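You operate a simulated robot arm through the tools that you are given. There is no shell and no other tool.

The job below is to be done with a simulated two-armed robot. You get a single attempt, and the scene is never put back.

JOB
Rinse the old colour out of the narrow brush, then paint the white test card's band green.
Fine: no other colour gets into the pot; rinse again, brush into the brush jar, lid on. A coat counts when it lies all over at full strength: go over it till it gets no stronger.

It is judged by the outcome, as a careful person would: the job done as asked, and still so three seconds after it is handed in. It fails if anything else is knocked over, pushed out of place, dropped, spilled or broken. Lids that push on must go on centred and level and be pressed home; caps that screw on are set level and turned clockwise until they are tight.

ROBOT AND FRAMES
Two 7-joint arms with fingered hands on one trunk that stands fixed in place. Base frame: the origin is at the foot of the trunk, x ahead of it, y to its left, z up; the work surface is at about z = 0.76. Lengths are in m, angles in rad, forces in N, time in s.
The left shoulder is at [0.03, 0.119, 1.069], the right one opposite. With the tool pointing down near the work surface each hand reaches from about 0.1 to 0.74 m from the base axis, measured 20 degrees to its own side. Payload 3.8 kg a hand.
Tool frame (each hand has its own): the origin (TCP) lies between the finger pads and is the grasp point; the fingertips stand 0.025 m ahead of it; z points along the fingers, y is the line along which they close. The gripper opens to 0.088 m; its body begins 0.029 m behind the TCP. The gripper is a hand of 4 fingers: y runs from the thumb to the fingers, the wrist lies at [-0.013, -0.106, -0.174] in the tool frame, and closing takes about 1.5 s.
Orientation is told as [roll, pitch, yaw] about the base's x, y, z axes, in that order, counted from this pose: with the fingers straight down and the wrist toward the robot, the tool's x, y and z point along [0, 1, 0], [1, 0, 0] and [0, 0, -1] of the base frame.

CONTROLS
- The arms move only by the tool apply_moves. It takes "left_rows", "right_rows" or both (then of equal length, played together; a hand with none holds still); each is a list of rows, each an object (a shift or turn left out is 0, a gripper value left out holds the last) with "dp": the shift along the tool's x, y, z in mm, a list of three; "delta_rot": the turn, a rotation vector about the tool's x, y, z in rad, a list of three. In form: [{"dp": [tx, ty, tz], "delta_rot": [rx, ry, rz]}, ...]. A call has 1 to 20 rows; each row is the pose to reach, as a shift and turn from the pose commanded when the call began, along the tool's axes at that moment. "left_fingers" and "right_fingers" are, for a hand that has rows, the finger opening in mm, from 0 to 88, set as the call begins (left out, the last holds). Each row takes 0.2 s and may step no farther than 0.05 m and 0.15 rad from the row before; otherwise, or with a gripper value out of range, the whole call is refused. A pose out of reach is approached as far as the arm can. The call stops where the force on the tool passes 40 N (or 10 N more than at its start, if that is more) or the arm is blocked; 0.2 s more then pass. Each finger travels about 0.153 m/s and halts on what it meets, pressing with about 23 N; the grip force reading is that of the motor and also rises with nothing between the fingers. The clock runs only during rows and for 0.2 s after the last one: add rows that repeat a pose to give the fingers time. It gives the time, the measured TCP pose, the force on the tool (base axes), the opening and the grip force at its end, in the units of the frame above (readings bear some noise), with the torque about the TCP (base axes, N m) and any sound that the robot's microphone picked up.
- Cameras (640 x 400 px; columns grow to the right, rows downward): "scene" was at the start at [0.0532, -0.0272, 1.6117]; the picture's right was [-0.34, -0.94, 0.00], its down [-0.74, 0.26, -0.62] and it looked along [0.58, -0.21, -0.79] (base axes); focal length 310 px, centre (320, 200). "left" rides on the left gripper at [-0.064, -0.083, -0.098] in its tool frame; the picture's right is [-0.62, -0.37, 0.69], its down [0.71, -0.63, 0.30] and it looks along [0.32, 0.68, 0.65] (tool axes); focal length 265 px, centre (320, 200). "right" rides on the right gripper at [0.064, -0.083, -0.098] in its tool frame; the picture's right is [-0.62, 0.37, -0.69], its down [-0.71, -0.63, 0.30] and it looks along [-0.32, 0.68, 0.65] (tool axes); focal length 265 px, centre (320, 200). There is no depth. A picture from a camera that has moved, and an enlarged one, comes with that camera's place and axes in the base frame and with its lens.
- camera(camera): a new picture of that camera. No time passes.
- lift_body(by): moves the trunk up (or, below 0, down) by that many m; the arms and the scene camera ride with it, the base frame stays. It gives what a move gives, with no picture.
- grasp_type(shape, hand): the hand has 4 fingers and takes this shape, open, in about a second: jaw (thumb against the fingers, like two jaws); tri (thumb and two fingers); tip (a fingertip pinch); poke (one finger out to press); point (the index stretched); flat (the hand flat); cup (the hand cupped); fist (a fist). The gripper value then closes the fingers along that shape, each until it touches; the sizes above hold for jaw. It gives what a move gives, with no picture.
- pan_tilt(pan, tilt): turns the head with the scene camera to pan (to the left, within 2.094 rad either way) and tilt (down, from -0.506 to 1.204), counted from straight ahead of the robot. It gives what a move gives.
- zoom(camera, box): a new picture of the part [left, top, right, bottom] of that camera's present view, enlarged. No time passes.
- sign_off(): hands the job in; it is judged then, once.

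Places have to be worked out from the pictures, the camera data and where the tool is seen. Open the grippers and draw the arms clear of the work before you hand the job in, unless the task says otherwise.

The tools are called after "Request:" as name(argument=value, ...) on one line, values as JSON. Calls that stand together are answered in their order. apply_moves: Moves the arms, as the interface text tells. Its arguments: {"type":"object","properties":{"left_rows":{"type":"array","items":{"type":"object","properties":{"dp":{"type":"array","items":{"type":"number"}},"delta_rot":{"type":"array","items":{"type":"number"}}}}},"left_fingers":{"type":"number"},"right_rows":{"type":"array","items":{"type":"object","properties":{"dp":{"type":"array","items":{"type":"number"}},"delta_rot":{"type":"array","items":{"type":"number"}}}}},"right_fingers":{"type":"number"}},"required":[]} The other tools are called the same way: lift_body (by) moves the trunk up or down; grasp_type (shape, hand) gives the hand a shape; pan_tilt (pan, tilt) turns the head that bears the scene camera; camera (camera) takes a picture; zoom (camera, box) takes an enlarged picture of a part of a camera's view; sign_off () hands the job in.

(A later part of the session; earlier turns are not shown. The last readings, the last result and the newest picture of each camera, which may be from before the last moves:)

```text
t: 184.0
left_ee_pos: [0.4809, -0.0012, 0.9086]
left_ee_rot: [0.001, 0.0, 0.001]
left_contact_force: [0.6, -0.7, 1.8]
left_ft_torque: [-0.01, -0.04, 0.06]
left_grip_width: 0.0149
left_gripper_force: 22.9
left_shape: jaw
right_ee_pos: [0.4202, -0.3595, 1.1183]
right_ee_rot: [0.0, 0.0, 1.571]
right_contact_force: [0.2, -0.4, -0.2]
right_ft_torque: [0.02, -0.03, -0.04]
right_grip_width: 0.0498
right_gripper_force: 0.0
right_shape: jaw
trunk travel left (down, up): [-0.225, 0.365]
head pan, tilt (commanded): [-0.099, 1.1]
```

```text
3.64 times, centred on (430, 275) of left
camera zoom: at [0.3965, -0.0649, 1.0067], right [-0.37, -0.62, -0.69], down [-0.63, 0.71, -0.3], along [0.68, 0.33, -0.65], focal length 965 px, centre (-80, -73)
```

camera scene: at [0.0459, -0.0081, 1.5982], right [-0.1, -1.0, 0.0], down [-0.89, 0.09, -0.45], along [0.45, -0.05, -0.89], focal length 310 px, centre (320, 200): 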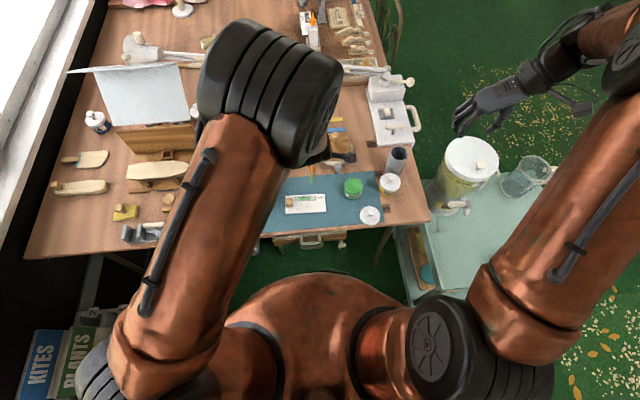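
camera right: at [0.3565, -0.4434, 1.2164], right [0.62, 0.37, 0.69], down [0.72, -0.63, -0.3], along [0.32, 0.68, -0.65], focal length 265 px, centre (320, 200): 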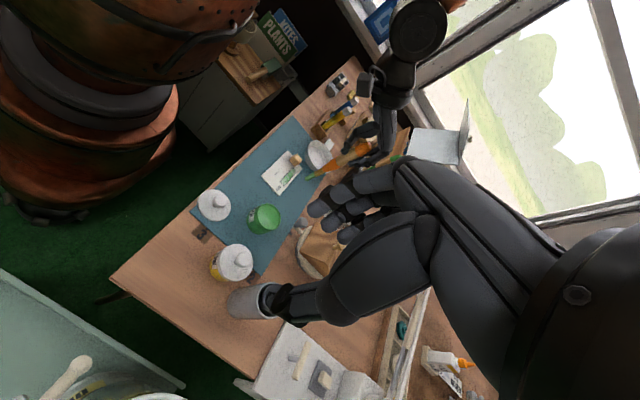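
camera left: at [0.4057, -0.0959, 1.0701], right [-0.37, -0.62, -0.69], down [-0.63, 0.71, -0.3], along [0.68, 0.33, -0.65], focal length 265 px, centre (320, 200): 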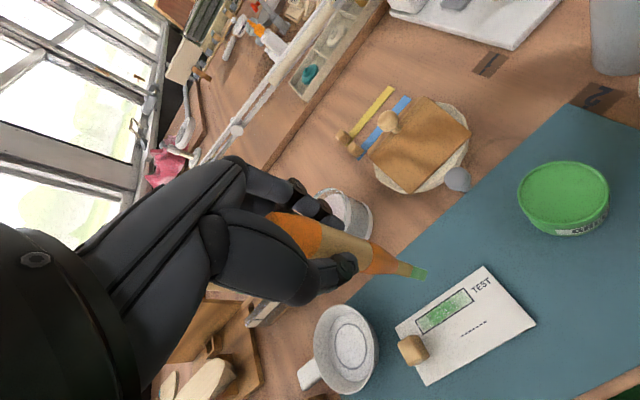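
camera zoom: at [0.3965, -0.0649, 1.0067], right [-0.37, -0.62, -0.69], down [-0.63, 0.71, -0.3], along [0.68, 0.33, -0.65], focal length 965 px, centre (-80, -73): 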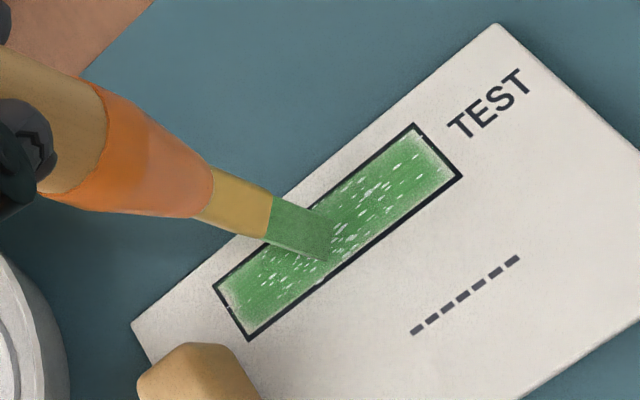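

Touching down mid-band. I'll press a little more and work the middle back and forth.

Request:
apply_moves(left_rows=[{"dp": [0, 0, 0.5]}, {"dp": [6, 0, 0.6]}, {"dp": [12, 0, 0.6]}, {"dp": [18, 0, 0.6]}, {"dp": [24, 0, 0.6]}, {"dp": [18, 0, 0.6]}, {"dp": [12, 0, 0.6]}, {"dp": [6, 0, 0.6]}, {"dp": [0, 0, 0.6]}, {"dp": [-6, 0, 0.6]}, {"dp": [-12, 0, 0.6]}, {"dp": [-18, 0, 0.6]}, {"dp": [-24, 0, 0.6]}, {"dp": [-18, 0, 0.6]}, {"dp": [-12, 0, 0.6]}, {"dp": [-6, 0, 0.6]}, {"dp": [0, 0, 0.6]}])

Request:
apply_moves(left_rows=[{"dp": [0, 0, -6]}, {"dp": [-20, 15, -25]}, {"dp": [-55, 25, -40]}, {"dp": [-55, 25, -40]}])

Request:
zoom(camera="left", box=[370, 270, 490, 360])

Request:
zoom(camera="right", box=[275, 150, 325, 190])

```text
t: 187.6
left_ee_pos: [0.4803, -0.0023, 0.9075]
left_ee_rot: [0.001, 0.0, 0.0]
left_contact_force: [0.0, -0.7, 1.9]
left_ft_torque: [-0.09, 0.0, 0.02]
left_grip_width: 0.0145
left_gripper_force: 22.6
left_shape: jaw
right_ee_pos: [0.4193, -0.3606, 1.1187]
right_ee_rot: [0.0, 0.0, 1.57]
right_contact_force: [0.2, 0.1, -0.3]
right_ft_torque: [0.02, -0.01, -0.01]
right_grip_width: 0.0493
right_gripper_force: 0.0
right_shape: jaw
trunk travel left (down, up): [-0.225, 0.365]
head pan, tilt (commanded): [-0.099, 1.1]
```

```text
t: 188.6
left_ee_pos: [0.5061, -0.0566, 0.9481]
left_ee_rot: [0.0, 0.001, 0.003]
left_contact_force: [-0.4, 0.3, -0.5]
left_ft_torque: [0.0, -0.03, 0.04]
left_grip_width: 0.0144
left_gripper_force: 23.2
left_shape: jaw
right_ee_pos: [0.4189, -0.3588, 1.1188]
right_ee_rot: [-0.001, 0.0, 1.572]
right_contact_force: [-0.5, -1.0, -0.1]
right_ft_torque: [-0.01, -0.01, 0.01]
right_grip_width: 0.0495
right_gripper_force: 0.1
right_shape: jaw
trunk travel left (down, up): [-0.225, 0.365]
head pan, tilt (commanded): [-0.099, 1.1]
```

```text
4.44 times, centred on (430, 315) of left
camera zoom: at [0.4224, -0.1192, 1.0463], right [-0.37, -0.62, -0.69], down [-0.63, 0.71, -0.3], along [0.68, 0.33, -0.65], focal length 1180 px, centre (-169, -311)
```

zoom: 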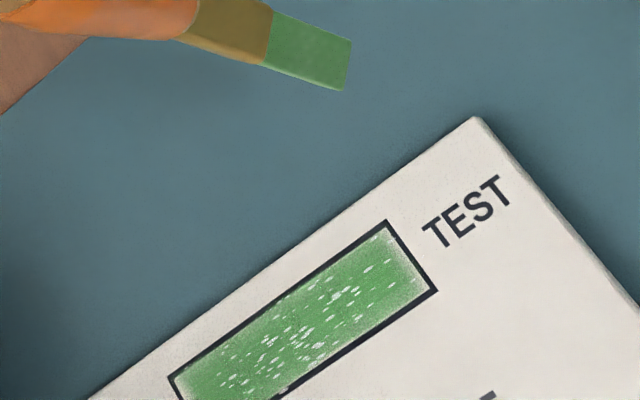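

```text
10.00 times, centred on (300, 170) of right
camera zoom: at [0.3562, -0.4424, 1.2166], right [0.62, 0.37, 0.69], down [0.71, -0.63, -0.3], along [0.32, 0.68, -0.65], focal length 2654 px, centre (520, 500)
```

zoom: 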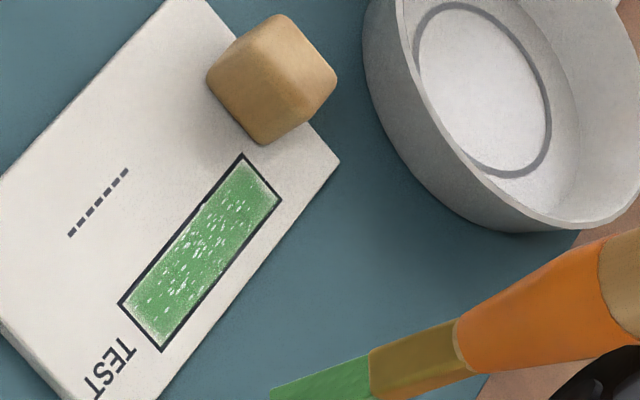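

The flecks didn't change under a fresh loaded press, so the middle is already at full strength and the flecks are just sheen. To be sure of the ends, I'll reload and make one more full pass starting from the right end.

Request:
apply_moves(left_rows=[{"dp": [0, 0, -34]}, {"dp": [-32, -6, -34]}, {"dp": [-64, -13, -34]}, {"dp": [-96, -19, -34]}, {"dp": [-96, -19, -12]}, {"dp": [-96, -19, -3]}, {"dp": [-96, -19, 1]}, {"dp": [-96, -19, 2.7]}, {"dp": [-96, -19, 2.7]}, {"dp": [-96, -19, 2.7]}])

Request:
apply_moves(left_rows=[{"dp": [0, 0, -10]}, {"dp": [0, 0, -38]}, {"dp": [40, -2, -38]}, {"dp": [80, -4, -38]}, {"dp": [118, -6.5, -35]}, {"dp": [118, -6.5, 0]}, {"dp": [118, -6.5, 25]}, {"dp": [118, -6.5, 33]}, {"dp": [118, -6.5, 33]}])

Request:
zoom(camera="left", box=[360, 220, 480, 320])

```text
t: 190.8
left_ee_pos: [0.4868, -0.152, 0.9459]
left_ee_rot: [-0.001, -0.002, 0.001]
left_contact_force: [-0.3, -0.2, 6.9]
left_ft_torque: [-0.01, -0.05, 0.02]
left_grip_width: 0.0143
left_gripper_force: 22.6
left_shape: jaw
right_ee_pos: [0.4191, -0.3607, 1.1197]
right_ee_rot: [0.0, 0.0, 1.572]
right_contact_force: [0.4, 0.4, -0.4]
right_ft_torque: [-0.02, 0.02, 0.01]
right_grip_width: 0.05
right_gripper_force: 0.1
right_shape: jaw
trunk travel left (down, up): [-0.225, 0.365]
head pan, tilt (commanded): [-0.099, 1.1]
```

```text
t: 192.8
left_ee_pos: [0.4811, -0.0337, 0.9125]
left_ee_rot: [0.001, 0.0, 0.002]
left_contact_force: [-1.1, -0.7, 0.2]
left_ft_torque: [0.02, -0.01, 0.01]
left_grip_width: 0.0143
left_gripper_force: 23.2
left_shape: jaw
right_ee_pos: [0.4201, -0.3597, 1.1186]
right_ee_rot: [0.0, 0.0, 1.571]
right_contact_force: [0.4, 0.5, 0.0]
right_ft_torque: [-0.02, -0.04, 0.01]
right_grip_width: 0.0496
right_gripper_force: 0.0
right_shape: jaw
trunk travel left (down, up): [-0.225, 0.365]
head pan, tilt (commanded): [-0.099, 1.1]
```

```text
4.00 times, centred on (420, 270) of left
camera zoom: at [0.3957, -0.0978, 1.0104], right [-0.37, -0.62, -0.69], down [-0.63, 0.71, -0.3], along [0.68, 0.32, -0.65], focal length 1062 px, centre (-80, -80)
```

zoom: 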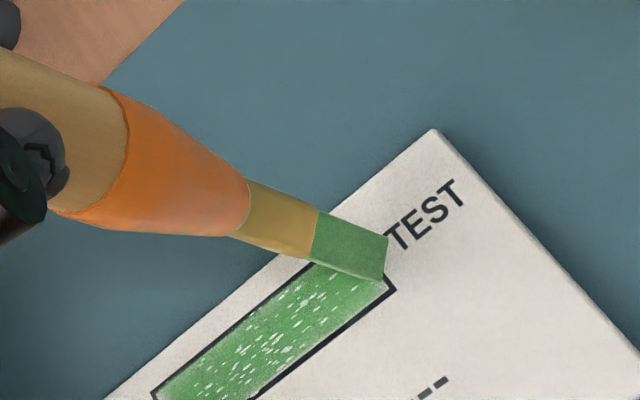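

I need to shift 9 mm left and 3.5 mm forward before touching down at the right end.

Request:
apply_moves(left_rows=[{"dp": [9, 3.5, 0]}, {"dp": [9, 3.5, 3]}, {"dp": [9, 3.5, 5]}, {"dp": [9, 3.5, 5.3]}, {"dp": [9, 3.5, 5.3]}])

Request:
zoom(camera="left", box=[360, 220, 480, 320])

```text
t: 194.0
left_ee_pos: [0.4819, -0.0255, 0.9078]
left_ee_rot: [0.001, -0.001, 0.001]
left_contact_force: [0.1, 0.1, 9.9]
left_ft_torque: [0.02, -0.03, 0.03]
left_grip_width: 0.0146
left_gripper_force: 22.8
left_shape: jaw
right_ee_pos: [0.4204, -0.3606, 1.1184]
right_ee_rot: [0.002, 0.001, 1.572]
right_contact_force: [-0.3, -0.5, -0.8]
right_ft_torque: [0.0, 0.0, 0.01]
right_grip_width: 0.0496
right_gripper_force: 0.1
right_shape: jaw
trunk travel left (down, up): [-0.225, 0.365]
head pan, tilt (commanded): [-0.099, 1.1]
```

```text
4.00 times, centred on (420, 270) of left
camera zoom: at [0.3992, -0.089, 1.0058], right [-0.37, -0.62, -0.69], down [-0.63, 0.71, -0.31], along [0.68, 0.32, -0.65], focal length 1062 px, centre (-80, -80)
```

zoom: 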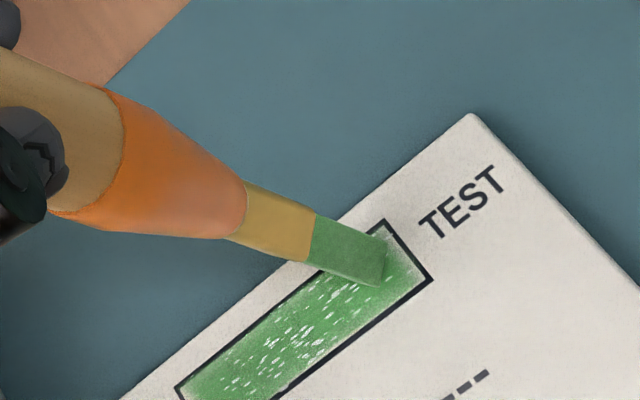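

Request:
apply_moves(left_rows=[{"dp": [0, 0, -0.8]}, {"dp": [-6, 0, -0.8]}, {"dp": [-12, 0, -0.8]}, {"dp": [-6, 0, -0.8]}, {"dp": [0, 0, -0.8]}, {"dp": [6, 0, -0.8]}, {"dp": [12, 0, -0.8]}, {"dp": [18, 0, -0.8]}, {"dp": [24, 0, -0.8]}, {"dp": [30, 0, -0.8]}, {"dp": [36, 0, -0.8]}, {"dp": [42, 0, -0.8]}, {"dp": [48, 0, -0.8]}, {"dp": [54, 0, -0.8]}, {"dp": [60, 0, -0.8]}, {"dp": [66, 0, -0.7]}, {"dp": [70, 0, -0.6]}])

Request:
zoom(camera="left", box=[370, 210, 510, 320])

Request:
zoom(camera="right", box=[265, 140, 335, 200])

```text
t: 197.6
left_ee_pos: [0.4828, 0.0446, 0.9079]
left_ee_rot: [0.0, 0.0, 0.003]
left_contact_force: [-0.2, -1.4, 0.8]
left_ft_torque: [-0.06, 0.01, 0.02]
left_grip_width: 0.0141
left_gripper_force: 22.9
left_shape: jaw
right_ee_pos: [0.4203, -0.3595, 1.1186]
right_ee_rot: [0.0, 0.001, 1.571]
right_contact_force: [-0.1, 0.1, 0.9]
right_ft_torque: [0.0, -0.01, 0.01]
right_grip_width: 0.0497
right_gripper_force: 0.0
right_shape: jaw
trunk travel left (down, up): [-0.225, 0.365]
head pan, tilt (commanded): [-0.099, 1.1]
```

```text
3.64 times, centred on (440, 265) of left
camera zoom: at [0.3995, -0.0189, 1.0057], right [-0.37, -0.62, -0.69], down [-0.63, 0.71, -0.3], along [0.68, 0.33, -0.65], focal length 965 px, centre (-116, -36)
```

zoom: 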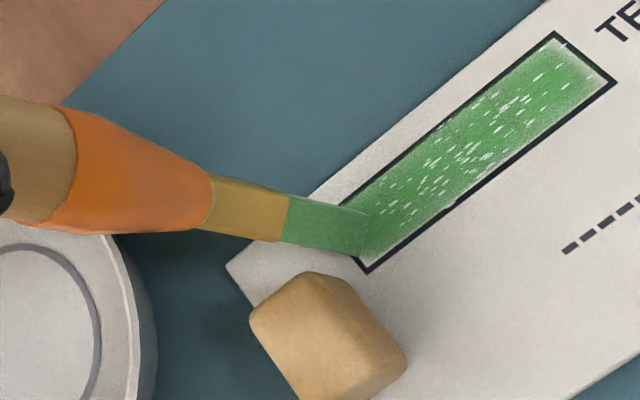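

```text
6.67 times, centred on (300, 170) of right
camera zoom: at [0.3558, -0.4432, 1.2164], right [0.62, 0.37, 0.69], down [0.71, -0.63, -0.3], along [0.32, 0.68, -0.65], focal length 1769 px, centre (453, 400)
```

zoom: 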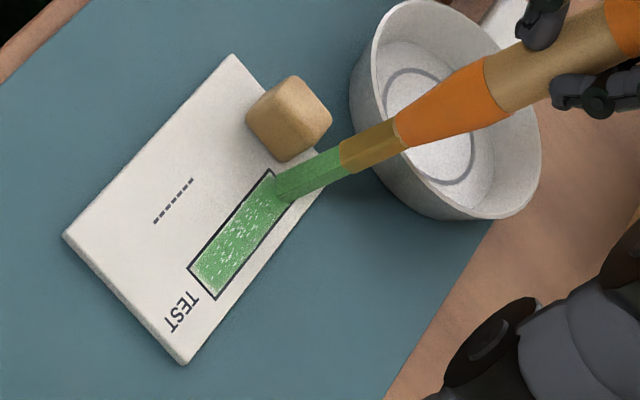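

The full loaded pass is done. I'll lift and move the brush to the right to check the band with the scene camera.

Request:
apply_moves(left_rows=[{"dp": [0, 0, -15]}, {"dp": [0, 5, -50]}, {"dp": [-40, 5, -75]}, {"dp": [-85, 5, -75]}, {"dp": [-130, 5, -75]}, {"dp": [-175, 5, -75]}, {"dp": [-197, 5, -75]}, {"dp": [-197, 5, -75]}])

Request:
zoom(camera="scene", box=[292, 190, 320, 208])

Request:
zoom(camera="right", box=[284, 158, 308, 178])

Request:
zoom(camera="scene", box=[250, 130, 400, 225])

```text
t: 199.4
left_ee_pos: [0.4875, -0.1517, 0.9819]
left_ee_rot: [0.0, 0.0, 0.001]
left_contact_force: [-0.5, 0.0, -1.0]
left_ft_torque: [0.01, -0.01, 0.03]
left_grip_width: 0.014
left_gripper_force: 23.2
left_shape: jaw
right_ee_pos: [0.4203, -0.3595, 1.1182]
right_ee_rot: [-0.001, 0.0, 1.571]
right_contact_force: [-0.1, -1.0, -0.2]
right_ft_torque: [0.02, 0.04, -0.01]
right_grip_width: 0.0497
right_gripper_force: 0.0
right_shape: jaw
trunk travel left (down, up): [-0.225, 0.365]
head pan, tilt (commanded): [-0.099, 1.1]
```

```text
16.00 times, centred on (306, 199) of scene
camera zoom: at [0.0452, -0.0082, 1.5982], right [-0.1, -1.0, 0.0], down [-0.89, 0.09, -0.45], along [0.45, -0.04, -0.89], focal length 4961 px, centre (544, 216)
```

zoom: 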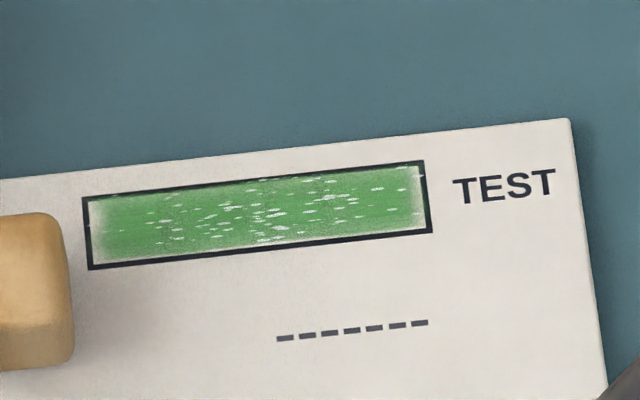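

```text
16.00 times, centred on (296, 168) of right
camera zoom: at [0.3558, -0.4433, 1.2164], right [0.62, 0.37, 0.69], down [0.71, -0.63, -0.3], along [0.32, 0.68, -0.65], focal length 4246 px, centre (704, 712)
```

zoom: 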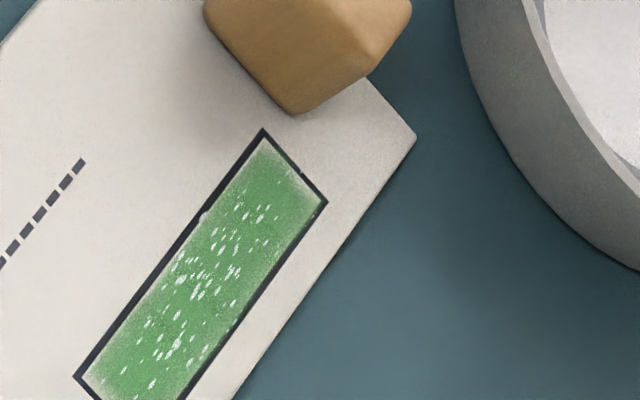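

```text
4.21 times, centred on (325, 178) of scene
camera zoom: at [0.0452, -0.0082, 1.5982], right [-0.1, -1.0, 0.0], down [-0.89, 0.09, -0.45], along [0.45, -0.04, -0.89], focal length 1306 px, centre (299, 295)
```

zoom: 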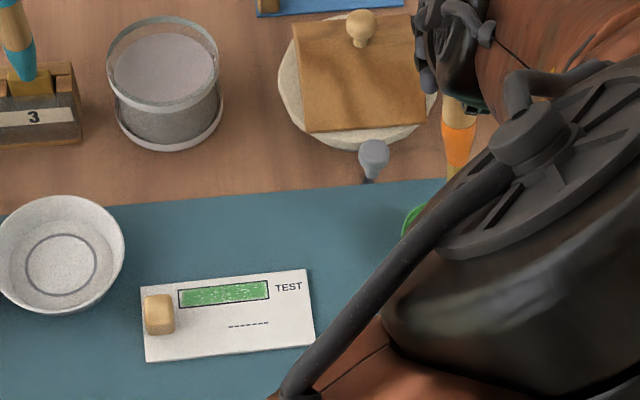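

No further change from that pass, so the band is at full strength end to end. Next is the second rinse: I'll carry the brush up and over to the water jar.

Request:
apply_moves(left_rows=[{"dp": [0, 0, -40]}, {"dp": [30, 25, -45]}, {"dp": [60, 51, -45]}, {"dp": [91, 76, -45]}, {"dp": [121, 101, -45]}, {"dp": [152, 127, -45]}, {"dp": [182, 151, -45]}, {"dp": [182, 151, -45]}])

Request:
camera(camera="left")

Request:
camera(camera="right")

Request:
camera(camera="scene")

```text
t: 201.2
left_ee_pos: [0.6384, 0.0285, 1.0283]
left_ee_rot: [0.001, -0.002, -0.002]
left_contact_force: [-0.4, -0.3, 0.1]
left_ft_torque: [0.01, -0.03, 0.0]
left_grip_width: 0.0141
left_gripper_force: 23.3
left_shape: jaw
right_ee_pos: [0.4196, -0.3609, 1.1179]
right_ee_rot: [0.0, 0.001, 1.568]
right_contact_force: [-1.6, 0.3, 0.2]
right_ft_torque: [-0.03, 0.01, -0.01]
right_grip_width: 0.0496
right_gripper_force: 0.0
right_shape: jaw
trunk travel left (down, up): [-0.225, 0.365]
head pan, tilt (commanded): [-0.099, 1.1]
```

```text
taken
camera left: at [0.5551, -0.0349, 1.1264], right [-0.37, -0.62, -0.69], down [-0.63, 0.71, -0.3], along [0.68, 0.33, -0.65], focal length 265 px, centre (320, 200)
```

left: 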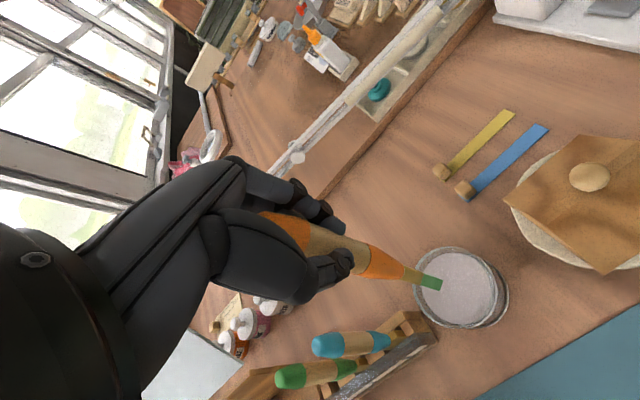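

```text
taken
camera right: at [0.3553, -0.444, 1.2163], right [0.62, 0.37, 0.69], down [0.71, -0.63, -0.3], along [0.33, 0.68, -0.65], focal length 265 px, centre (320, 200)
```

right: 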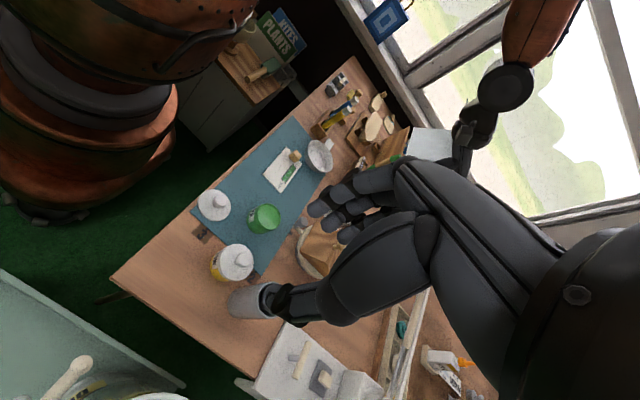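

```text
taken
camera scene: at [0.0446, -0.009, 1.5982], right [-0.1, -0.99, 0.0], down [-0.89, 0.09, -0.45], along [0.45, -0.04, -0.89], focal length 310 px, centre (320, 200)
```

scene: 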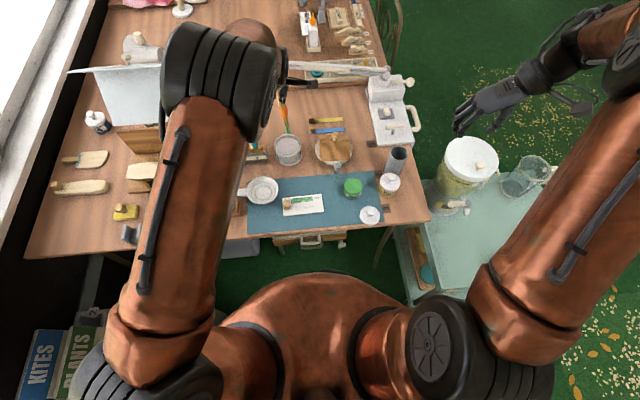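

I'll zoom in to verify the tip is over the jar before lowering.

Request:
zoom(camera="left", box=[390, 230, 520, 340])

Request:
zoom(camera="scene", box=[255, 90, 325, 170])

```text
3.64 times, centred on (455, 285) of left
camera zoom: at [0.5551, -0.0349, 1.1264], right [-0.37, -0.62, -0.69], down [-0.63, 0.71, -0.3], along [0.68, 0.33, -0.65], focal length 965 px, centre (-171, -109)
```

zoom: 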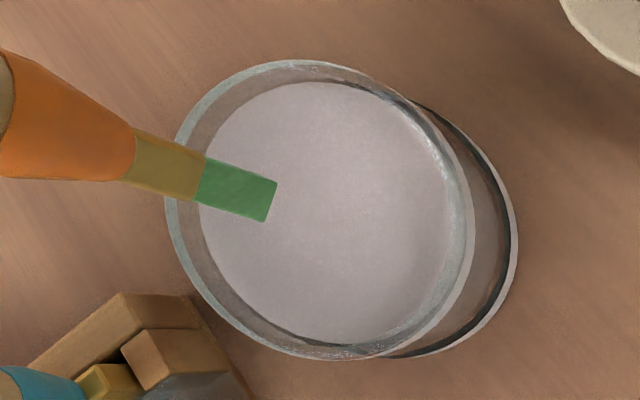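

```text
5.00 times, centred on (290, 130) of scene
camera zoom: at [0.0446, -0.009, 1.5982], right [-0.1, -0.99, 0.0], down [-0.89, 0.09, -0.45], along [0.45, -0.04, -0.89], focal length 1550 px, centre (470, 550)
```

zoom: 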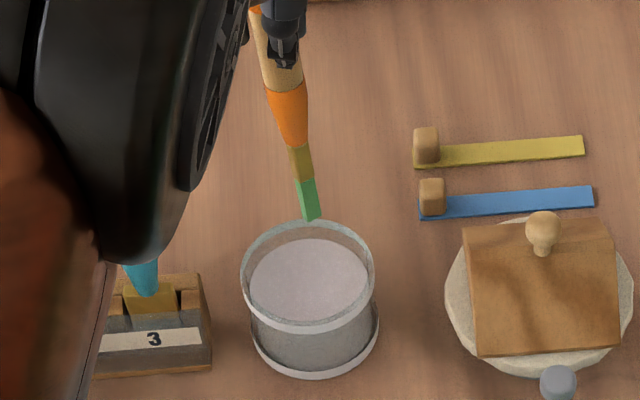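

The tip is well over the water in both views. I'll lower into the water and stir in circles.

Request:
apply_moves(left_rows=[{"dp": [0, -3, 30]}, {"dp": [0, -3, 60]}, {"dp": [0, -3, 85]}, {"dp": [0, -3, 102]}, {"dp": [0, -3, 102]}])

Request:
apply_moves(left_rows=[{"dp": [0, 13, 0]}, {"dp": [9, 9, 0]}, {"dp": [13, 0, 0]}, {"dp": [9, -9, 0]}, {"dp": [0, -13, 0]}, {"dp": [-9, -9, 0]}, {"dp": [-13, 0, 0]}, {"dp": [-9, 9, 0]}, {"dp": [0, 13, 0]}, {"dp": [9, 9, 0]}, {"dp": [13, 0, 0]}, {"dp": [9, -9, 0]}, {"dp": [0, -13, 0]}, {"dp": [-9, -9, 0]}, {"dp": [-13, 0, 0]}, {"dp": [-9, 9, 0]}, {"dp": [0, 13, 0]}, {"dp": [0, 0, 0]}])

Request:
zoom(camera="left", box=[370, 220, 520, 340])

```text
t: 202.4
left_ee_pos: [0.6349, 0.0292, 0.9257]
left_ee_rot: [0.001, 0.001, 0.001]
left_contact_force: [-0.2, 0.4, 0.1]
left_ft_torque: [-0.01, 0.0, -0.03]
left_grip_width: 0.0142
left_gripper_force: 22.3
left_shape: jaw
right_ee_pos: [0.4191, -0.3605, 1.1184]
right_ee_rot: [0.001, -0.001, 1.57]
right_contact_force: [-0.2, -0.4, 0.2]
right_ft_torque: [-0.02, 0.02, 0.01]
right_grip_width: 0.0494
right_gripper_force: 0.0
right_shape: jaw
trunk travel left (down, up): [-0.225, 0.365]
head pan, tilt (commanded): [-0.099, 1.1]
```

```text
t: 206.2
left_ee_pos: [0.6359, 0.0296, 0.9252]
left_ee_rot: [0.0, 0.001, -0.001]
left_contact_force: [-0.1, 1.0, -0.8]
left_ft_torque: [-0.02, 0.02, 0.01]
left_grip_width: 0.0138
left_gripper_force: 23.0
left_shape: jaw
right_ee_pos: [0.4186, -0.3614, 1.1174]
right_ee_rot: [-0.001, 0.002, 1.569]
right_contact_force: [-0.7, 0.3, -0.3]
right_ft_torque: [0.05, -0.02, 0.03]
right_grip_width: 0.0496
right_gripper_force: 0.1
right_shape: jaw
trunk travel left (down, up): [-0.225, 0.365]
head pan, tilt (commanded): [-0.099, 1.1]
```

```text
3.33 times, centred on (445, 280) of left
camera zoom: at [0.5518, -0.0343, 1.0239], right [-0.37, -0.62, -0.69], down [-0.63, 0.71, -0.3], along [0.68, 0.33, -0.65], focal length 885 px, centre (-97, -67)
```

zoom: 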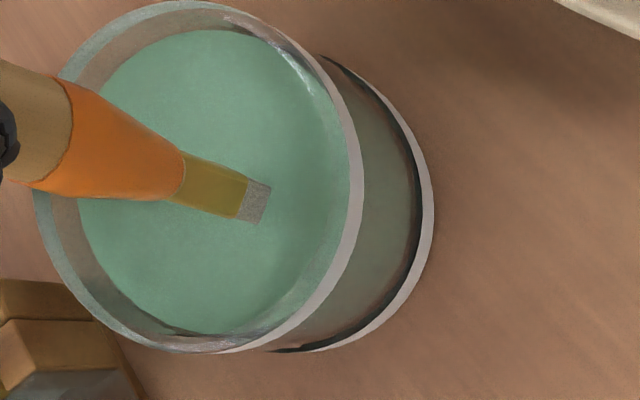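

The water has turned green and the bristles grey. One more stir with swishes, then I'll lift to inspect.

Request:
apply_moves(left_rows=[{"dp": [0, 13, 0]}, {"dp": [13, 0, 0]}, {"dp": [0, -13, 0]}, {"dp": [-13, 0, 0]}, {"dp": [0, 13, 0]}, {"dp": [13, 0, 0]}, {"dp": [0, -13, 0]}, {"dp": [-13, 0, 0]}, {"dp": [0, 0, 0]}, {"dp": [0, 0, -10]}, {"dp": [0, 0, 0]}, {"dp": [0, 0, -10]}, {"dp": [0, 0, 0]}, {"dp": [0, 0, -20]}, {"dp": [0, 0, -50]}, {"dp": [0, 0, -85]}, {"dp": [0, 0, -105]}, {"dp": [0, 0, -105]}])

Request:
zoom(camera="left", box=[390, 240, 490, 320])

Request:
zoom(camera="scene", box=[255, 90, 325, 170])

```text
t: 210.0
left_ee_pos: [0.6368, 0.0291, 1.0312]
left_ee_rot: [0.0, 0.0, 0.002]
left_contact_force: [0.5, -0.5, -0.2]
left_ft_torque: [0.0, 0.03, 0.03]
left_grip_width: 0.0138
left_gripper_force: 22.9
left_shape: jaw
right_ee_pos: [0.4199, -0.3604, 1.1174]
right_ee_rot: [0.0, 0.001, 1.57]
right_contact_force: [0.6, 0.3, 0.4]
right_ft_torque: [0.01, 0.01, 0.01]
right_grip_width: 0.0501
right_gripper_force: 0.1
right_shape: jaw
trunk travel left (down, up): [-0.225, 0.365]
head pan, tilt (commanded): [-0.099, 1.1]
```

```text
5.00 times, centred on (440, 280) of left
camera zoom: at [0.5526, -0.034, 1.1283], right [-0.37, -0.62, -0.69], down [-0.63, 0.71, -0.3], along [0.68, 0.33, -0.65], focal length 1327 px, centre (-280, -200)
```

zoom: 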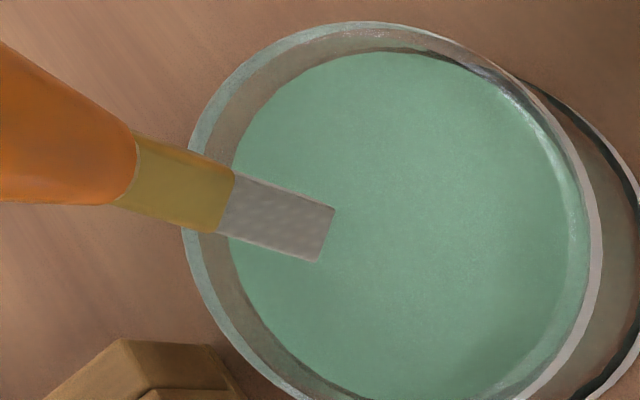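

```text
5.00 times, centred on (290, 130) of scene
camera zoom: at [0.0455, -0.0082, 1.5982], right [-0.1, -1.0, 0.0], down [-0.89, 0.09, -0.45], along [0.45, -0.04, -0.89], focal length 1550 px, centre (470, 550)
```

zoom: 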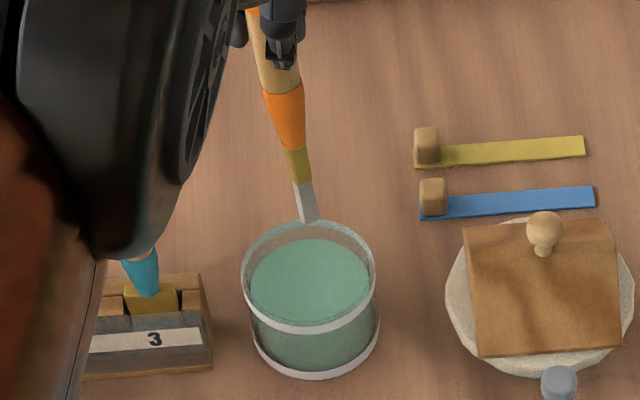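

The brush is clean. Now I need the brush jar, so I'll inspect the grey cylinder and other candidates closely.

Request:
zoom(camera="scene", box=[370, 135, 430, 205])

Request:
zoom(camera="right", box=[190, 230, 330, 340])

Request:
zoom(camera="scene", box=[380, 120, 620, 330])

Request:
zoom(camera="left", box=[200, 260, 420, 400])

```text
5.71 times, centred on (400, 170) of scene
camera zoom: at [0.0455, -0.0082, 1.5982], right [-0.1, -1.0, 0.0], down [-0.89, 0.09, -0.45], along [0.45, -0.04, -0.89], focal length 1772 px, centre (-137, 371)
```

zoom: 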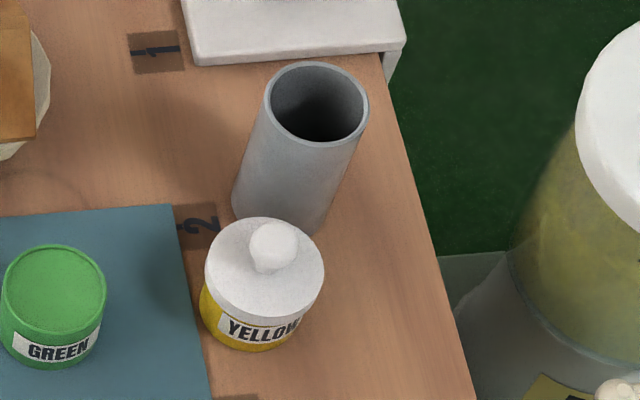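

```text
3.64 times, centred on (260, 285) of right
camera zoom: at [0.356, -0.4433, 1.2163], right [0.62, 0.37, 0.69], down [0.71, -0.63, -0.3], along [0.32, 0.68, -0.65], focal length 965 px, centre (538, -109)
```

zoom: 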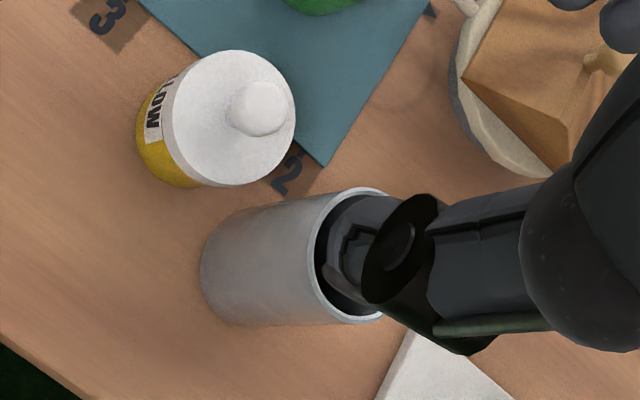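

```text
1.90 times, centred on (500, 225) of scene
camera zoom: at [0.0455, -0.0082, 1.5982], right [-0.1, -1.0, 0.0], down [-0.89, 0.09, -0.45], along [0.45, -0.04, -0.89], focal length 591 px, centre (-23, 152)
```

zoom: 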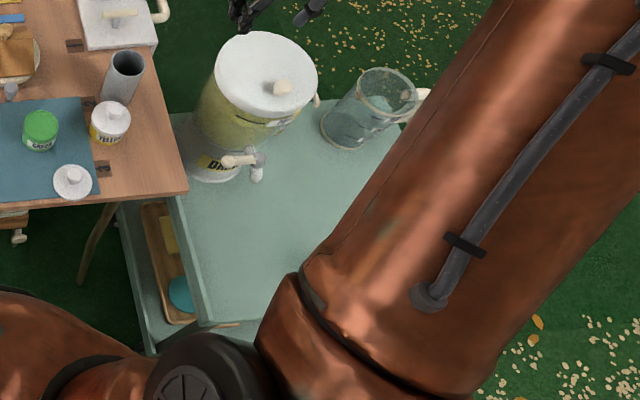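

```text
2.86 times, centred on (310, 330) of left
camera zoom: at [0.5526, -0.034, 1.1283], right [-0.37, -0.62, -0.69], down [-0.63, 0.71, -0.3], along [0.68, 0.33, -0.65], focal length 758 px, centre (349, -171)
```

zoom: 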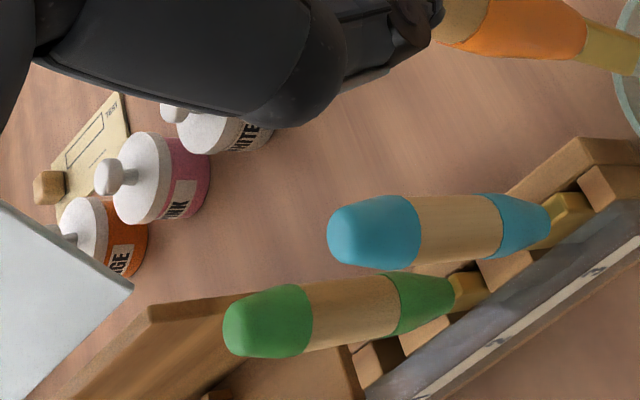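

The grey cylinder must be the brush jar: centre ≈(0.549, −0.2915), rim z ≈0.858. I'll first move the right arm well out to the right so the left arm can reach across safely.

Request:
apply_moves(right_rows=[{"dp": [20, -40, -10]}, {"dp": [40, -80, -20]}, {"dp": [60, -120, -30]}, {"dp": [80, -160, -40]}, {"dp": [100, -200, -50]}, {"dp": [110, -230, -60]}, {"dp": [110, -230, -60]}])

Request:
apply_moves(left_rows=[{"dp": [0, 0, -20], "delta_rot": [-0.04, 0, 0]}, {"dp": [-40, -10, -20], "delta_rot": [-0.075, 0, 0]}, {"dp": [-80, -21, -20], "delta_rot": [-0.075, 0, 0]}, {"dp": [-120, -32, -20], "delta_rot": [-0.075, 0, 0]}, {"dp": [-160, -43, -20], "delta_rot": [-0.075, 0, 0]}, {"dp": [-200, -54, -20], "delta_rot": [-0.075, 0, 0]}, {"dp": [-200, -54, -20], "delta_rot": [-0.075, 0, 0]}])

Request:
camera(camera="scene")

Request:
camera(camera="left")

Request:
camera(camera="right")

```text
t: 211.6
left_ee_pos: [0.636, 0.0305, 1.0288]
left_ee_rot: [0.001, 0.002, 0.001]
left_contact_force: [0.2, 0.6, -1.0]
left_ft_torque: [-0.03, 0.01, -0.03]
left_grip_width: 0.0137
left_gripper_force: 22.8
left_shape: jaw
right_ee_pos: [0.3105, -0.5822, 1.1732]
right_ee_rot: [0.007, -0.007, 1.576]
right_contact_force: [0.0, 0.1, 0.8]
right_ft_torque: [0.0, 0.02, 0.02]
right_grip_width: 0.0496
right_gripper_force: 0.0
right_shape: jaw
right hand out of reach, approached as far as the arm can: row 6
trunk travel left (down, up): [-0.225, 0.365]
head pan, tilt (commanded): [-0.099, 1.1]
```

```text
t: 213.2
left_ee_pos: [0.5818, -0.171, 1.0493]
left_ee_rot: [0.0, -0.074, 0.001]
left_contact_force: [-0.3, 0.6, 0.3]
left_ft_torque: [-0.05, 0.04, 0.04]
left_grip_width: 0.0136
left_gripper_force: 23.4
left_shape: jaw
right_ee_pos: [0.311, -0.5826, 1.1732]
right_ee_rot: [0.005, -0.008, 1.577]
right_contact_force: [-0.3, 0.2, 0.2]
right_ft_torque: [0.0, 0.01, 0.0]
right_grip_width: 0.0497
right_gripper_force: 0.0
right_shape: jaw
trunk travel left (down, up): [-0.225, 0.365]
head pan, tilt (commanded): [-0.099, 1.1]
```

```text
taken
camera scene: at [0.0455, -0.0077, 1.5982], right [-0.1, -1.0, 0.0], down [-0.89, 0.09, -0.45], along [0.45, -0.05, -0.89], focal length 310 px, centre (320, 200)
```

scene: 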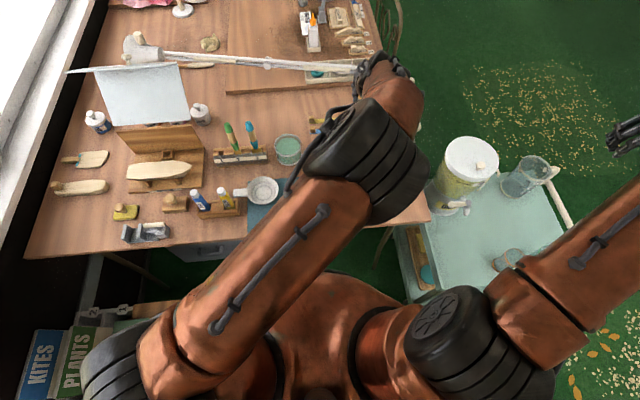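

```text
taken
camera left: at [0.4908, -0.2344, 1.1417], right [-0.31, -0.62, -0.72], down [-0.61, 0.71, -0.35], along [0.73, 0.33, -0.6], focal length 265 px, centre (320, 200)
```

left: 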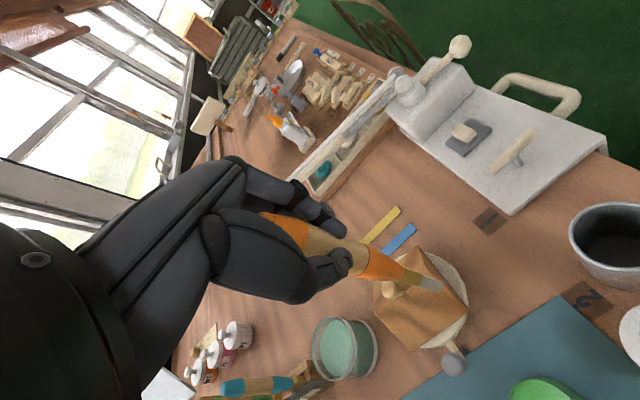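

```text
taken
camera right: at [0.2475, -0.6668, 1.2714], right [0.62, 0.37, 0.69], down [0.72, -0.62, -0.31], along [0.32, 0.69, -0.65], focal length 265 px, centre (320, 200)
```

right: 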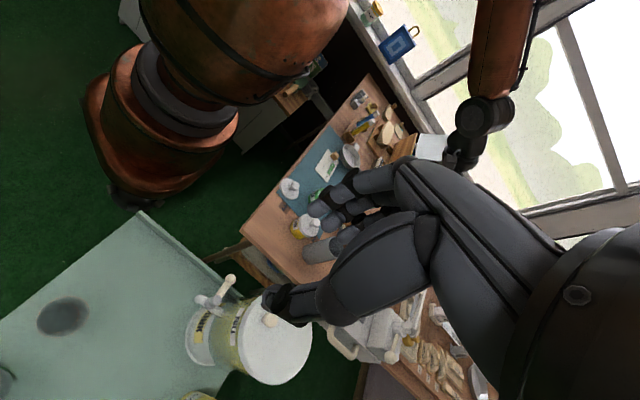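

Reach is fine. I'll continue to above the brush jar and check the alignment.

Request:
apply_moves(left_rows=[{"dp": [-30, -8, -0.6]}, {"dp": [-60, -16.5, -1.2]}, {"dp": [-90, -25, -1.9]}, {"dp": [-119, -33, -2.5]}, {"dp": [-119, -33, -2.5]}])

Request:
camera(camera="left")

Request:
zoom(camera="left", box=[380, 230, 520, 350])

Request:
zoom(camera="right", box=[270, 140, 420, 280])

Request:
camera(camera="scene")

```text
t: 214.4
left_ee_pos: [0.5508, -0.2894, 1.05]
left_ee_rot: [0.0, -0.074, 0.003]
left_contact_force: [0.6, 0.3, -1.0]
left_ft_torque: [-0.05, -0.01, 0.01]
left_grip_width: 0.0134
left_gripper_force: 22.7
left_shape: jaw
right_ee_pos: [0.3108, -0.5823, 1.1737]
right_ee_rot: [0.004, -0.009, 1.577]
right_contact_force: [-0.2, -1.0, -0.1]
right_ft_torque: [0.01, -0.01, -0.01]
right_grip_width: 0.0497
right_gripper_force: 0.1
right_shape: jaw
trunk travel left (down, up): [-0.225, 0.365]
head pan, tilt (commanded): [-0.099, 1.1]
```

```text
taken
camera left: at [0.459, -0.3528, 1.1421], right [-0.31, -0.62, -0.72], down [-0.61, 0.71, -0.35], along [0.73, 0.33, -0.6], focal length 265 px, centre (320, 200)
```

left: 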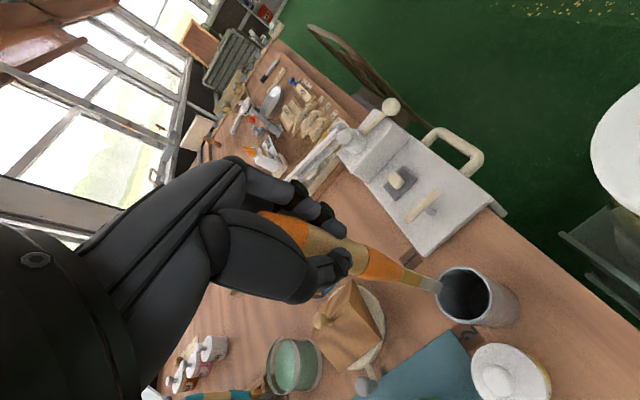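

```text
3.33 times, centred on (450, 290) of left
camera zoom: at [0.459, -0.3528, 1.1421], right [-0.31, -0.62, -0.72], down [-0.61, 0.71, -0.35], along [0.73, 0.33, -0.6], focal length 885 px, centre (-113, -100)
```

zoom: 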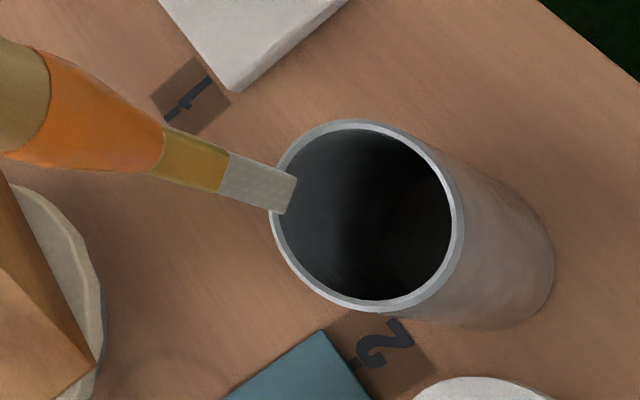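

```text
2.86 times, centred on (345, 210) of right
camera zoom: at [0.2471, -0.6671, 1.2714], right [0.62, 0.37, 0.69], down [0.72, -0.62, -0.31], along [0.32, 0.69, -0.65], focal length 758 px, centre (249, 171)
```

zoom: 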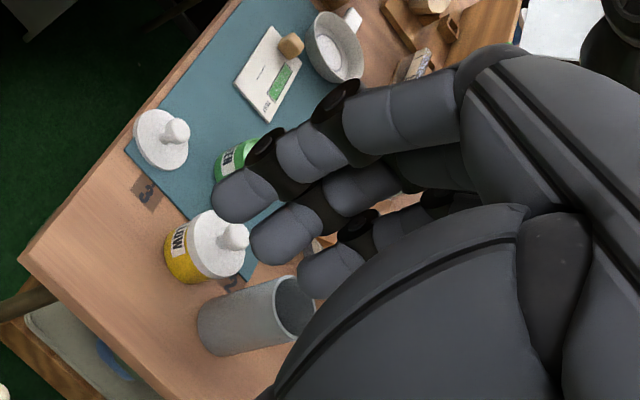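

```text
taken
camera scene: at [0.0451, -0.0081, 1.5982], right [-0.1, -1.0, 0.0], down [-0.89, 0.09, -0.45], along [0.45, -0.04, -0.89], focal length 310 px, centre (320, 200)
```

scene: 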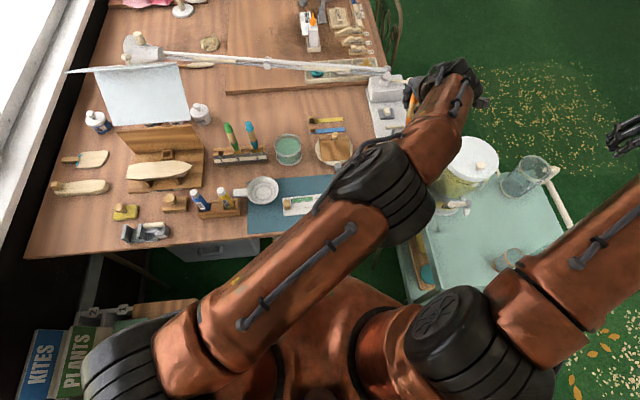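

The tip is within 2 mm of the jar's centre. I'll lower just inside the rim and verify.

Request:
apply_moves(left_rows=[{"dp": [-1, -1, 15]}, {"dp": [-2, -2.2, 30]}, {"dp": [-2, -3.4, 45]}, {"dp": [-2, -4.5, 60]}, {"dp": [-2, -4.5, 60]}])

Request:
zoom(camera="left", box=[380, 230, 520, 350])

```text
t: 215.6
left_ee_pos: [0.5502, -0.2905, 0.9904]
left_ee_rot: [0.001, -0.075, 0.0]
left_contact_force: [1.0, 0.6, 0.1]
left_ft_torque: [0.01, 0.01, 0.0]
left_grip_width: 0.0134
left_gripper_force: 23.0
left_shape: jaw
right_ee_pos: [0.3096, -0.5825, 1.1726]
right_ee_rot: [0.006, -0.009, 1.577]
right_contact_force: [0.5, -0.1, 0.9]
right_ft_torque: [0.0, 0.0, 0.0]
right_grip_width: 0.0499
right_gripper_force: 0.0
right_shape: jaw
trunk travel left (down, up): [-0.225, 0.365]
head pan, tilt (commanded): [-0.099, 1.1]
```

```text
3.33 times, centred on (450, 290) of left
camera zoom: at [0.4586, -0.3548, 1.0816], right [-0.31, -0.62, -0.72], down [-0.61, 0.71, -0.35], along [0.73, 0.33, -0.6], focal length 885 px, centre (-113, -100)
```

zoom: 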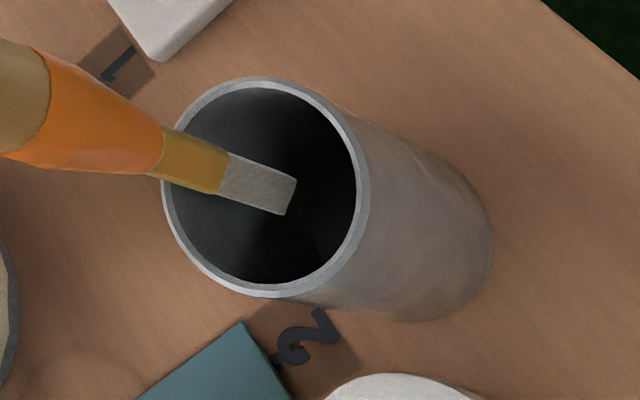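

The tip is inside the mouth. I'll keep lowering slowly toward the bottom.

Request:
apply_moves(left_rows=[{"dp": [0, -0.9, 12]}, {"dp": [0, -1.8, 24]}, {"dp": [0, -2.7, 36]}, {"dp": [0, -3.6, 48]}, {"dp": [0, -4.2, 56]}, {"dp": [0, -4.2, 56]}])

Request:
zoom(camera="left", box=[340, 200, 500, 340])

```text
t: 217.0
left_ee_pos: [0.5488, -0.2917, 0.9344]
left_ee_rot: [0.0, -0.074, 0.002]
left_contact_force: [0.3, -0.8, 0.3]
left_ft_torque: [0.01, 0.02, 0.0]
left_grip_width: 0.0137
left_gripper_force: 23.3
left_shape: jaw
right_ee_pos: [0.3105, -0.5831, 1.1713]
right_ee_rot: [0.005, -0.008, 1.577]
right_contact_force: [-0.5, 0.1, -0.2]
right_ft_torque: [-0.03, -0.02, -0.01]
right_grip_width: 0.0497
right_gripper_force: 0.0
right_shape: jaw
trunk travel left (down, up): [-0.225, 0.365]
head pan, tilt (commanded): [-0.099, 1.1]
```

```text
2.86 times, centred on (420, 270) of left
camera zoom: at [0.4583, -0.3549, 1.0256], right [-0.31, -0.62, -0.72], down [-0.61, 0.71, -0.35], along [0.73, 0.33, -0.6], focal length 758 px, centre (34, 0)
```

zoom: 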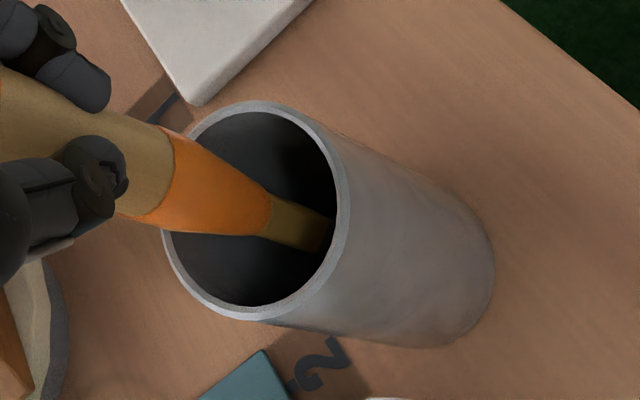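

Request:
apply_moves(left_rows=[{"dp": [0, -0.4, 5]}, {"dp": [0, -0.8, 10]}, {"dp": [0, -0.8, 10]}])

Request:
apply_moves(left_rows=[{"dp": [0, -0.2, 2.5]}, {"dp": [0, -0.4, 5]}, {"dp": [0, -0.4, 5]}])

```text
t: 217.8
left_ee_pos: [0.549, -0.2914, 0.9238]
left_ee_rot: [0.0, -0.075, 0.002]
left_contact_force: [0.5, -0.5, -0.1]
left_ft_torque: [-0.02, -0.03, 0.01]
left_grip_width: 0.0134
left_gripper_force: 23.0
left_shape: jaw
right_ee_pos: [0.3095, -0.5836, 1.1722]
right_ee_rot: [0.006, -0.01, 1.576]
right_contact_force: [0.6, -0.2, 0.6]
right_ft_torque: [-0.02, -0.01, 0.0]
right_grip_width: 0.0501
right_gripper_force: 0.1
right_shape: jaw
trunk travel left (down, up): [-0.225, 0.365]
head pan, tilt (commanded): [-0.099, 1.1]
```

```text
t: 218.6
left_ee_pos: [0.5482, -0.2913, 0.9188]
left_ee_rot: [0.001, -0.074, 0.001]
left_contact_force: [0.4, 0.1, -0.9]
left_ft_torque: [0.02, 0.02, -0.04]
left_grip_width: 0.0135
left_gripper_force: 23.3
left_shape: jaw
right_ee_pos: [0.3093, -0.5833, 1.1728]
right_ee_rot: [0.006, -0.009, 1.578]
right_contact_force: [0.0, 0.5, -0.7]
right_ft_torque: [0.0, -0.03, -0.04]
right_grip_width: 0.0498
right_gripper_force: 0.1
right_shape: jaw
trunk travel left (down, up): [-0.225, 0.365]
head pan, tilt (commanded): [-0.099, 1.1]
```

Request:
apply_moves(left_rows=[{"dp": [0, -0.1, 1.5]}, {"dp": [0, -0.2, 3]}, {"dp": [0, -0.2, 3]}])

Request:
apply_moves(left_rows=[{"dp": [0, -0.1, 1.5]}, {"dp": [0, -0.2, 2.5]}, {"dp": [0, -0.2, 2.5]}])

Request:
zoom(camera="left", box=[320, 180, 500, 340])

```text
t: 219.4
left_ee_pos: [0.5491, -0.2916, 0.9154]
left_ee_rot: [0.001, -0.076, 0.002]
left_contact_force: [0.2, -0.4, -0.3]
left_ft_torque: [0.0, -0.03, -0.04]
left_grip_width: 0.0135
left_gripper_force: 23.9
left_shape: jaw
right_ee_pos: [0.3107, -0.5834, 1.1734]
right_ee_rot: [0.005, -0.008, 1.577]
right_contact_force: [-0.2, -0.8, 0.4]
right_ft_torque: [-0.02, 0.0, 0.02]
right_grip_width: 0.0495
right_gripper_force: 0.1
right_shape: jaw
trunk travel left (down, up): [-0.225, 0.365]
head pan, tilt (commanded): [-0.099, 1.1]
```

```text
t: 220.2
left_ee_pos: [0.5494, -0.2911, 0.9143]
left_ee_rot: [0.001, -0.075, 0.0]
left_contact_force: [-1.2, 0.6, -0.5]
left_ft_torque: [0.03, 0.05, 0.0]
left_grip_width: 0.0135
left_gripper_force: 23.1
left_shape: jaw
right_ee_pos: [0.3098, -0.5825, 1.1725]
right_ee_rot: [0.005, -0.007, 1.577]
right_contact_force: [-0.7, 0.6, -0.5]
right_ft_torque: [-0.03, 0.0, 0.01]
right_grip_width: 0.0499
right_gripper_force: 0.1
right_shape: jaw
trunk travel left (down, up): [-0.225, 0.365]
head pan, tilt (commanded): [-0.099, 1.1]
```

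```text
2.50 times, centred on (410, 260) of left
camera zoom: at [0.4583, -0.3547, 1.005], right [-0.32, -0.62, -0.72], down [-0.61, 0.71, -0.35], along [0.73, 0.33, -0.6], focal length 664 px, centre (95, 50)
```

zoom: 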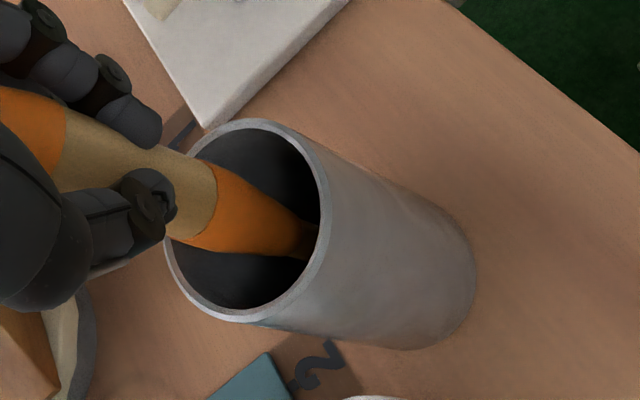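

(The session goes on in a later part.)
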